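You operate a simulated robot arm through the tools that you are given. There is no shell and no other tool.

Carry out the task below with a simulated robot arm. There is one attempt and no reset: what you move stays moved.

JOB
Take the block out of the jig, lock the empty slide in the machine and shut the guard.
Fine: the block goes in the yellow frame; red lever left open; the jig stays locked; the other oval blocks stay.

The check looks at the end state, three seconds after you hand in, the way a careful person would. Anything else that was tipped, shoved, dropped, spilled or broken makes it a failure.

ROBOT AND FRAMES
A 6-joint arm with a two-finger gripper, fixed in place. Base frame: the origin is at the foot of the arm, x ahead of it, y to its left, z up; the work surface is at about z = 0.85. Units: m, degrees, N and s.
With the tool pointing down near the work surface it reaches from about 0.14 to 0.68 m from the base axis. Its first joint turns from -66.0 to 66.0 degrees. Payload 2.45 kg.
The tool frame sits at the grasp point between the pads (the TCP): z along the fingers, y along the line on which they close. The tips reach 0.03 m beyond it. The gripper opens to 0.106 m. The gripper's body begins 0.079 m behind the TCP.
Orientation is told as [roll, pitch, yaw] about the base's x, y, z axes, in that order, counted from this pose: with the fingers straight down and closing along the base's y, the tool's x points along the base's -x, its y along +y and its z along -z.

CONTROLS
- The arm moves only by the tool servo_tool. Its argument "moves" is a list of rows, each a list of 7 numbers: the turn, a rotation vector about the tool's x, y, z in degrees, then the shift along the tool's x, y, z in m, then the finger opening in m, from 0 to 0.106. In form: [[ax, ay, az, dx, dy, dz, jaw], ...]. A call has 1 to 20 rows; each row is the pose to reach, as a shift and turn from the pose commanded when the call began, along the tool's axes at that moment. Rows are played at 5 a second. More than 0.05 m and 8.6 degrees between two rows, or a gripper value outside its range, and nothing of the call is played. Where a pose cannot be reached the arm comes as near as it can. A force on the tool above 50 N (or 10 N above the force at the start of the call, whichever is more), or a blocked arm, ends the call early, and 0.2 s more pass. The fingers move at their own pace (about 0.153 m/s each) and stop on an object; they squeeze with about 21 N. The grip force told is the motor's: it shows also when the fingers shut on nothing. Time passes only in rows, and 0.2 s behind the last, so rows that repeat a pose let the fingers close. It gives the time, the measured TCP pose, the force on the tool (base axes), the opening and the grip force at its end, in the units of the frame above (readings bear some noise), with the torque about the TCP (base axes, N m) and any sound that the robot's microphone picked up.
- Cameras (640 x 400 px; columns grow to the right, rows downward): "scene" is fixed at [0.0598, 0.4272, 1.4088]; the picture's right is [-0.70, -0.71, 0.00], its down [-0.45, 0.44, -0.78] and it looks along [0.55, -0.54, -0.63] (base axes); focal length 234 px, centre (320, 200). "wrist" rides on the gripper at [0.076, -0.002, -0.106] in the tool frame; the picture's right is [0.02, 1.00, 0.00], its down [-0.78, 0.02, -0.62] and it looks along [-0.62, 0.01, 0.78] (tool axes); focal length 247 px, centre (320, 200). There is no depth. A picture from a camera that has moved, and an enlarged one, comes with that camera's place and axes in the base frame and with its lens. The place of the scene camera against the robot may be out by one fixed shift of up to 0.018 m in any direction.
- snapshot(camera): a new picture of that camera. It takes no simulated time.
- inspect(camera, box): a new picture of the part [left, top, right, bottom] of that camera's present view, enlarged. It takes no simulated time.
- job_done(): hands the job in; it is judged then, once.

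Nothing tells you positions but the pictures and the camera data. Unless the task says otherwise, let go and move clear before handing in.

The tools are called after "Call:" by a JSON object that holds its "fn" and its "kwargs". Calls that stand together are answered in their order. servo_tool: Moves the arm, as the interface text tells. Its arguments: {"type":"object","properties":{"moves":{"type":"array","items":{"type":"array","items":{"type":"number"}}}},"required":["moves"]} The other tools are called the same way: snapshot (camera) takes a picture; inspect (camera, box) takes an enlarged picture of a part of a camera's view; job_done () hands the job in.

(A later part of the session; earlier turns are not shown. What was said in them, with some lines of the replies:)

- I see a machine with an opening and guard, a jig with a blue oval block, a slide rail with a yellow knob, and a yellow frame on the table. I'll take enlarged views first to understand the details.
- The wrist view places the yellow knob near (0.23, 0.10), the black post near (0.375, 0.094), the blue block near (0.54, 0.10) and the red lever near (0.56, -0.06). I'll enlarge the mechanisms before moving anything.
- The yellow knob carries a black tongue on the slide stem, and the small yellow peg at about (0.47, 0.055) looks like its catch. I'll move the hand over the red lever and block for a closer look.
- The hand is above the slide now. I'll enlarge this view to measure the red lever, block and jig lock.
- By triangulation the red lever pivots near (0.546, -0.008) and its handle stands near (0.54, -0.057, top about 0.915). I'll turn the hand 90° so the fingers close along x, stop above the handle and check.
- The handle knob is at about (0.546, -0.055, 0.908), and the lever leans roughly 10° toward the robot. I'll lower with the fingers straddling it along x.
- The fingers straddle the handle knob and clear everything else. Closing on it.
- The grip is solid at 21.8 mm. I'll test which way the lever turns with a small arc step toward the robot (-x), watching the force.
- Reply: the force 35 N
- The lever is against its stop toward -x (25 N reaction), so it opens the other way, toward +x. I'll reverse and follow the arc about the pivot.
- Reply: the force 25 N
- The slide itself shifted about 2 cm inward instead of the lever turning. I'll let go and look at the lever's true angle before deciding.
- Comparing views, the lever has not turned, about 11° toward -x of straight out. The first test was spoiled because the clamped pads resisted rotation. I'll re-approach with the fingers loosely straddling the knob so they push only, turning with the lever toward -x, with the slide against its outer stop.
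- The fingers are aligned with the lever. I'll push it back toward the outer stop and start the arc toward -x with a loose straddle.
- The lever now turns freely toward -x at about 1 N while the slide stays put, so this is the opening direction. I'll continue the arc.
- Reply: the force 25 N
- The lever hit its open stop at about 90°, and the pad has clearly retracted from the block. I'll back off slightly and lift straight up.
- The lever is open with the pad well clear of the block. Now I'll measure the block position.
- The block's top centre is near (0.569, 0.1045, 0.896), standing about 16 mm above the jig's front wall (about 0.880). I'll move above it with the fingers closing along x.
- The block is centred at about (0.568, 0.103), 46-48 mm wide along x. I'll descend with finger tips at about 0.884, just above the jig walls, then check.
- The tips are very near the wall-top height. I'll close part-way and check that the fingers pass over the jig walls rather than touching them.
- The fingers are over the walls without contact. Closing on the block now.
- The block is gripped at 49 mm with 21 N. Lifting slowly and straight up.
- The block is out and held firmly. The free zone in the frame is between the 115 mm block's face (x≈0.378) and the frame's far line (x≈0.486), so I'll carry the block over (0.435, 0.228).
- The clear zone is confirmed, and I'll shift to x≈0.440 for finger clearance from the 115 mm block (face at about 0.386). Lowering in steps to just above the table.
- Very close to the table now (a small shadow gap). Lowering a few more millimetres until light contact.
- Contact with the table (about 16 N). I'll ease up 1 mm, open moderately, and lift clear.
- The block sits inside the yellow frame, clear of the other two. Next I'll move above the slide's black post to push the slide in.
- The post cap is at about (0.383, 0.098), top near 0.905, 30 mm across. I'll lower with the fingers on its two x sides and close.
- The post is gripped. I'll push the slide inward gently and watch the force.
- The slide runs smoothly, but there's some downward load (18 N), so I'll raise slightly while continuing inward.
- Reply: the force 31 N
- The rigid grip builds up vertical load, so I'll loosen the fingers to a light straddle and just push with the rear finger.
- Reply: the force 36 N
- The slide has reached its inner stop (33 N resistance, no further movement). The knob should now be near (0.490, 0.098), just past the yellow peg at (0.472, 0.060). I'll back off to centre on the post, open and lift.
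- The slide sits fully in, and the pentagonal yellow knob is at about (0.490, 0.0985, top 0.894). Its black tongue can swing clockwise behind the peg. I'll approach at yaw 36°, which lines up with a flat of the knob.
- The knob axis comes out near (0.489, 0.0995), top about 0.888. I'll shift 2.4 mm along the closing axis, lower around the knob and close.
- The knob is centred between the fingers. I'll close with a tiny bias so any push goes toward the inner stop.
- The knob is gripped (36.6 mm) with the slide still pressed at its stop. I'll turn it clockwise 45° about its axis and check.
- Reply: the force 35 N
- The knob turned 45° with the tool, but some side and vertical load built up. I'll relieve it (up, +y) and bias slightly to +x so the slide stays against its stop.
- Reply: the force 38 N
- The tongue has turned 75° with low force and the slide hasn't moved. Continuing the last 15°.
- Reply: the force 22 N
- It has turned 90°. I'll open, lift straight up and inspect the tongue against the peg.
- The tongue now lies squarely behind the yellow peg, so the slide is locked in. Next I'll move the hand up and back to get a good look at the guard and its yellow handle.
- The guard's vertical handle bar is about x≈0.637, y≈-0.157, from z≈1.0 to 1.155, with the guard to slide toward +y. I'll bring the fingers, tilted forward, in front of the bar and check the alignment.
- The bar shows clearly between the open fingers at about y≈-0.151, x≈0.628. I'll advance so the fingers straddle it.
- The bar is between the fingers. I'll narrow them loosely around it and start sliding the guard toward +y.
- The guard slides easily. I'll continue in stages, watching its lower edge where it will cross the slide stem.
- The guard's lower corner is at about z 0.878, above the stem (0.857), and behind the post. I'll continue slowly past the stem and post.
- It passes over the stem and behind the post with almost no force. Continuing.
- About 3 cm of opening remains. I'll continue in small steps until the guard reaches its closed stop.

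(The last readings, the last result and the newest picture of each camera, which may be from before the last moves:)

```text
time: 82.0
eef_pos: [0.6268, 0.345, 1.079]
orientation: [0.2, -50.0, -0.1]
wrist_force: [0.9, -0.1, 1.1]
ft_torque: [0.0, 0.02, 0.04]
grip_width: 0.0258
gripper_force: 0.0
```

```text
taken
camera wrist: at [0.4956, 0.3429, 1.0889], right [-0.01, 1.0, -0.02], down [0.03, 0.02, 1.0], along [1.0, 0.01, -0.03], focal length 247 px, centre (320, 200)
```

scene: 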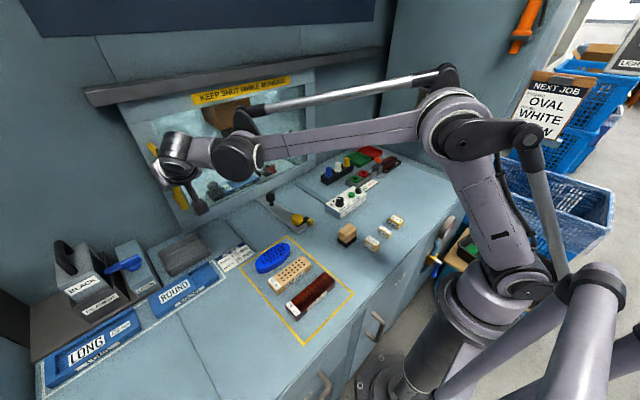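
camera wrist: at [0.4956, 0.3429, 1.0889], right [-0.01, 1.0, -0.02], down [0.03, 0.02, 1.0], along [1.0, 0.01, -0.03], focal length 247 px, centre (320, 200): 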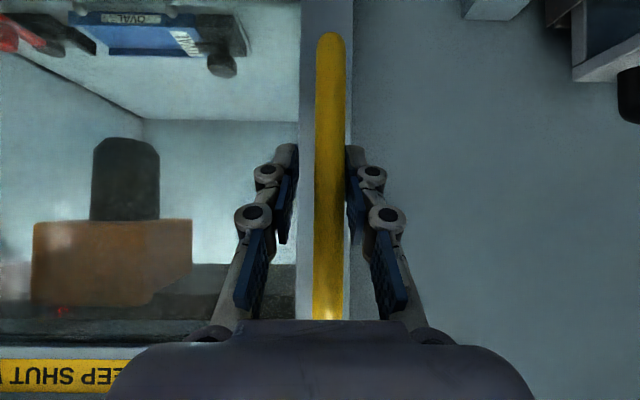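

The guard now overlaps the far edge and even moved slightly ahead of the pushing finger. I'll push a little more to confirm that it's at the closed stop.

Call:
{"fn": "servo_tool", "kwargs": {"moves": [[0, 0, 0, 0, 0.005, 0, 0.026], [0, 0, 0, 0, 0.01, 0, 0.026], [0, 0, 0, 0, 0.015, 0, 0.026], [0, 0, 0, 0, 0.02, 0, 0.026], [0, 0, 0, 0, 0.02, 0, 0.026]]}}

Call:
{"fn": "snapshot", "kwargs": {"camera": "scene"}}

Call:
{"fn": "snapshot", "kwargs": {"camera": "wrist"}}

```text
time: 83.2
eef_pos: [0.6286, 0.3623, 1.0808]
orientation: [-0.1, -49.9, -0.4]
wrist_force: [-1.7, -19.8, -6.3]
ft_torque: [-0.09, 0.11, 0.02]
grip_width: 0.0388
gripper_force: 9.6
```

```text
taken
```

scene: 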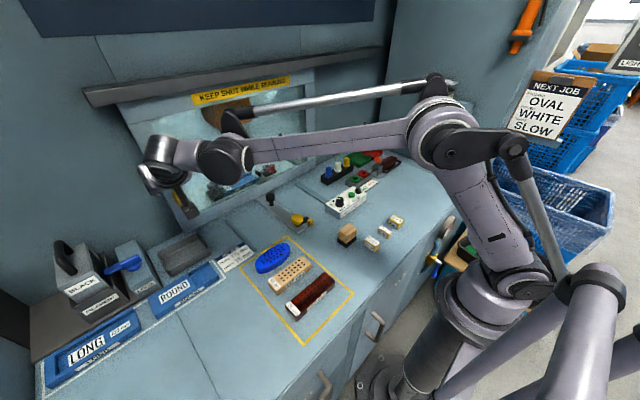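

```text
taken
camera wrist: at [0.4974, 0.3609, 1.0895], right [-0.01, 1.0, -0.02], down [0.03, 0.02, 1.0], along [1.0, 0.01, -0.03], focal length 247 px, centre (320, 200)
```

wrist: 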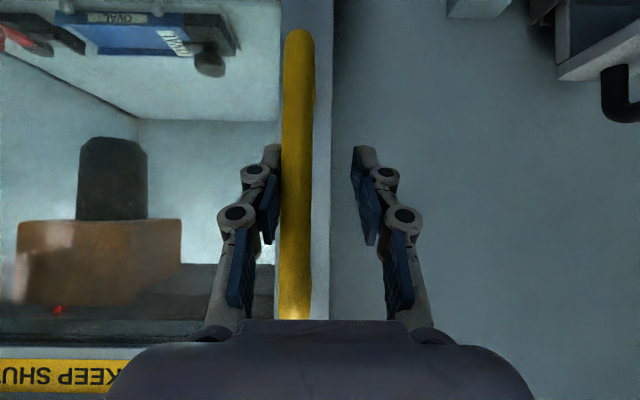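

The guard is firmly at its closed stop (20 N, no more movement). I'll centre on the bar, open the fingers and retreat straight back.

Call:
{"fn": "servo_tool", "kwargs": {"moves": [[0, 0, 0, 0, -0.006, 0, 0.04], [0, 0, 0, 0, -0.012, 0, 0.055], [0, 0, 0, 0, -0.014, 0, 0.065], [0, 0, 0, 0, -0.014, 0, 0.065], [0, 0, 0, 0.015, -0.014, -0.018, 0.065], [0, 0, 0, 0.032, -0.014, -0.038, 0.065], [0, 0, 0, 0.052, -0.014, -0.062, 0.065], [0, 0, 0, 0.077, -0.014, -0.092, 0.065], [0, 0, 0, 0.077, -0.014, -0.092, 0.065]]}}

Call:
{"fn": "snapshot", "kwargs": {"camera": "scene"}}

Call:
{"fn": "snapshot", "kwargs": {"camera": "wrist"}}

```text
time: 85.2
eef_pos: [0.5054, 0.3512, 1.0801]
orientation: [0.1, -50.0, 0.0]
wrist_force: [0.3, -0.3, 0.7]
ft_torque: [-0.03, -0.02, 0.03]
grip_width: 0.0651
gripper_force: 0.0
```

```text
taken
```

scene: 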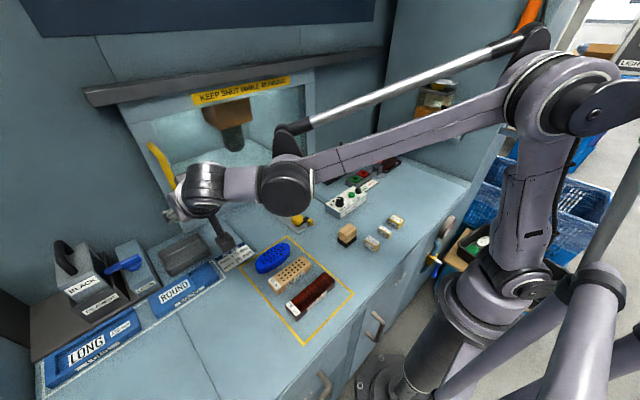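

```text
taken
camera wrist: at [0.3746, 0.3503, 1.0889], right [-0.01, 1.0, -0.02], down [0.03, 0.02, 1.0], along [1.0, 0.01, -0.03], focal length 247 px, centre (320, 200)
```

wrist: 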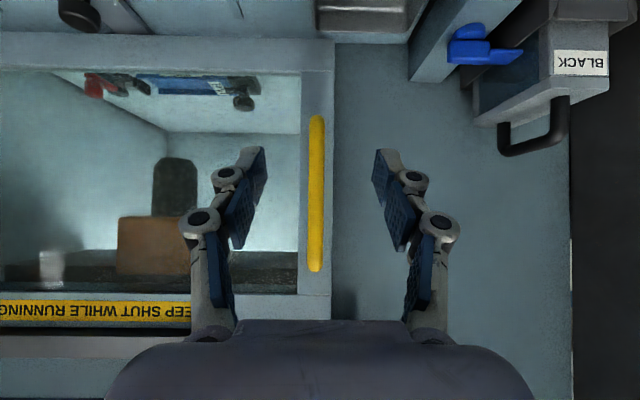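

The guard is closed and the hand is clear. I'll withdraw the arm to a clear pose and check everything before handing in.

Call:
{"fn": "servo_tool", "kwargs": {"moves": [[0, 6, 0, 0.0017, -0.019, -0.031, 0.065], [0, 12, 0, 0.0034, -0.037, -0.062, 0.065], [0, 18, 0, 0.0051, -0.056, -0.093, 0.065], [0, 25, 0, 0.0068, -0.075, -0.125, 0.065], [0, 31, 0, 0.0085, -0.094, -0.156, 0.065], [0, 37, 0, 0.0102, -0.112, -0.187, 0.065], [0, 44, 0, 0.012, -0.131, -0.218, 0.065], [0, 50, 0, 0.0137, -0.15, -0.2496, 0.065], [0, 50, 0, 0.0137, -0.15, -0.2496, 0.065]]}}

Call:
{"fn": "snapshot", "kwargs": {"camera": "scene"}}

Call:
{"fn": "snapshot", "kwargs": {"camera": "wrist"}}

Call:
{"fn": "inspect", "kwargs": {"camera": "scene", "box": [80, 60, 340, 240]}}

Call:
{"fn": "inspect", "kwargs": {"camera": "scene", "box": [225, 140, 425, 320]}}

```text
time: 87.2
eef_pos: [0.3049, 0.2013, 1.2307]
orientation: [0.0, 0.1, 0.0]
wrist_force: [-0.1, -1.1, 0.3]
ft_torque: [-0.01, 0.0, -0.03]
grip_width: 0.0652
gripper_force: 0.0
```

```text
taken
```

scene: 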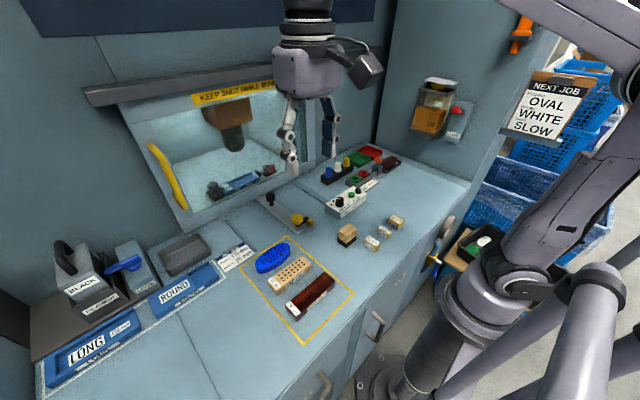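

```text
taken
camera wrist: at [0.2281, 0.1985, 1.3366], right [-0.02, 1.0, 0.0], down [0.78, 0.02, 0.62], along [0.62, 0.01, -0.78], focal length 247 px, centre (320, 200)
```

wrist: 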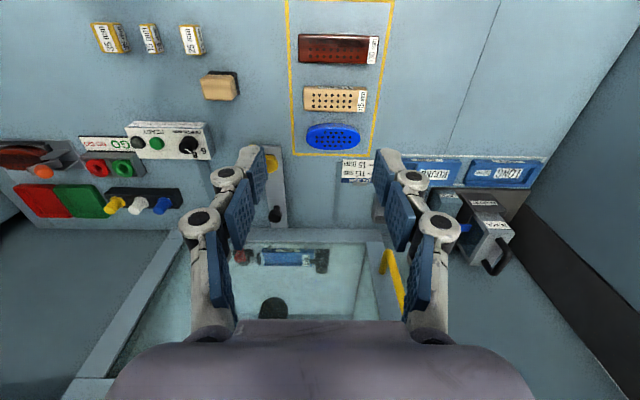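

```text
2.22 times, centred on (210, 150) of scene
camera zoom: at [0.0598, 0.4272, 1.4088], right [-0.7, -0.71, 0.0], down [-0.45, 0.44, -0.78], along [0.55, -0.54, -0.63], focal length 521 px, centre (564, 311)
```

zoom: 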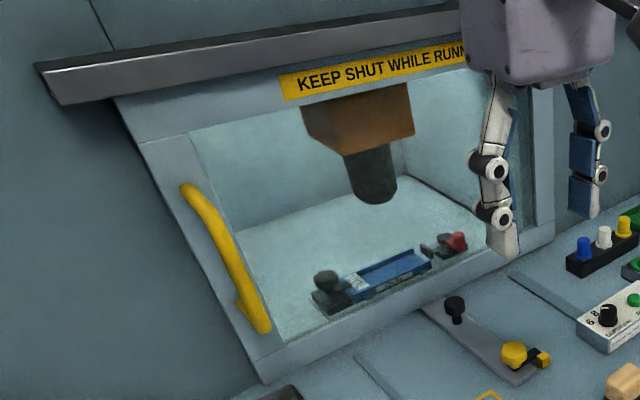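

```text
2.22 times, centred on (325, 230) of scene
camera zoom: at [0.0598, 0.4272, 1.4088], right [-0.7, -0.71, 0.0], down [-0.45, 0.44, -0.78], along [0.55, -0.54, -0.63], focal length 521 px, centre (309, 133)
```

zoom: 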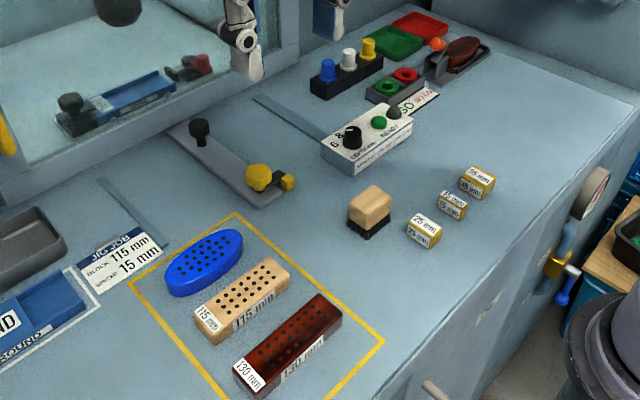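

Call:
{"fn": "inspect", "kwargs": {"camera": "wrist", "box": [220, 230, 350, 330]}}

Call:
{"fn": "inspect", "kwargs": {"camera": "scene", "box": [200, 150, 330, 240]}}

Call:
{"fn": "inspect", "kwargs": {"camera": "wrist", "box": [250, 0, 410, 180]}}

```text
4.00 times, centred on (285, 280) of wrist
camera zoom: at [0.2281, 0.1985, 1.3366], right [-0.02, 1.0, 0.0], down [0.78, 0.02, 0.62], along [0.62, 0.01, -0.78], focal length 988 px, centre (460, -120)
```

zoom: 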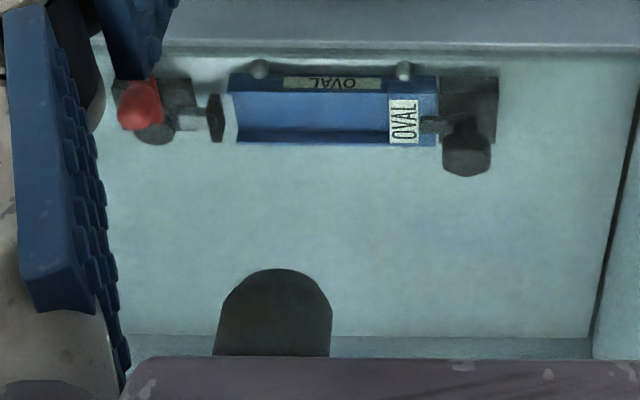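

```text
4.44 times, centred on (265, 195) of scene
camera zoom: at [0.0598, 0.4272, 1.4088], right [-0.7, -0.71, 0.0], down [-0.45, 0.44, -0.78], along [0.55, -0.54, -0.63], focal length 1042 px, centre (564, 222)
```

zoom: 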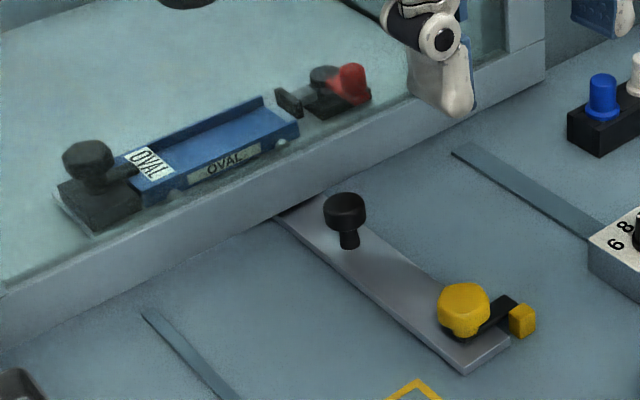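

```text
2.22 times, centred on (330, 90) of wrist
camera zoom: at [0.2281, 0.1985, 1.3366], right [-0.02, 1.0, 0.0], down [0.78, 0.02, 0.62], along [0.62, 0.01, -0.78], focal length 549 px, centre (298, 444)
```

zoom: 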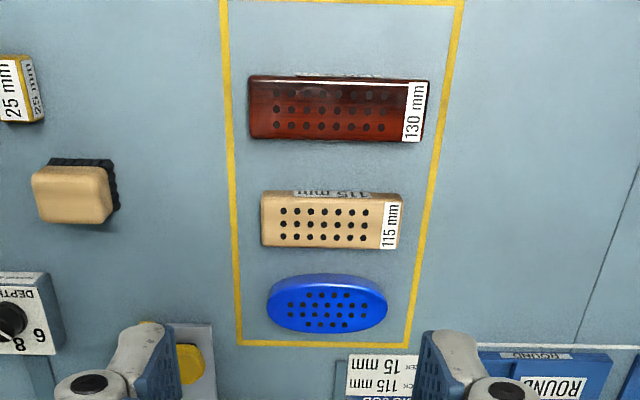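

Call:
{"fn": "inspect", "kwargs": {"camera": "scene", "box": [285, 205, 325, 235]}}

```text
13.33 times, centred on (305, 220) of scene
camera zoom: at [0.0598, 0.4272, 1.4088], right [-0.7, -0.71, 0.0], down [-0.45, 0.44, -0.78], along [0.55, -0.54, -0.63], focal length 3126 px, centre (520, -67)
```

zoom: 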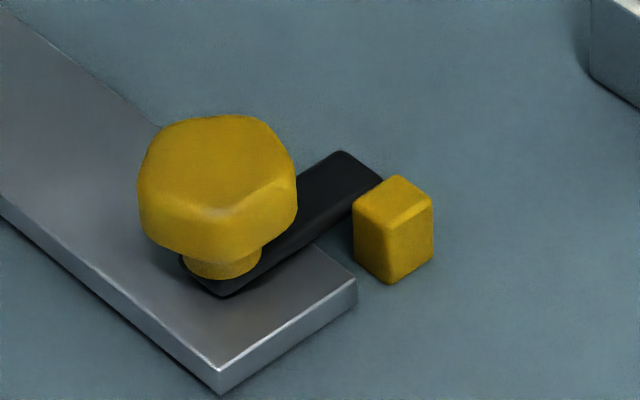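

Everything checks out from both cameras:
- **Block:** the blue block lies flat inside the yellow frame, clear of the two wooden blocks.
- **Slide:** it is fully in, with its tongue behind the peg.
- **Red lever and jig:** the lever is open, and the jig lock was never touched.
- **Guard:** it is shut at its stop.

The arm is clear, so I'm handing in.

Call:
{"fn": "job_done", "kwargs": {}}

```text
The job is handed in.
```

The job is handed in. The block is out of the jig, the empty slide is locked in the machine and the guard is shut. I haven't seen the result of the check.

- **Block:** the blue oval block lies flat inside the yellow frame, clear of the two wooden blocks already there.
- **Red lever:** it is left open, with the clamp pad pulled back from the jig.
- **Jig:** it is still locked; I never touched its black knob.
- **Slide:** it is pushed to its inner stop. I turned the yellow knob until its tongue sat behind the yellow peg; from the last picture I judge it 2–3° short of a full right angle.
- **Guard:** it is slid fully across to its closed stop and covers the opening.
- **Other oval blocks:** the hand never went near them.

On the first try at the lever I pushed it the wrong way, and the slide moved inward about 2 cm before I corrected. I saw nothing tipped or knocked, and the slide had to go that way anyway.
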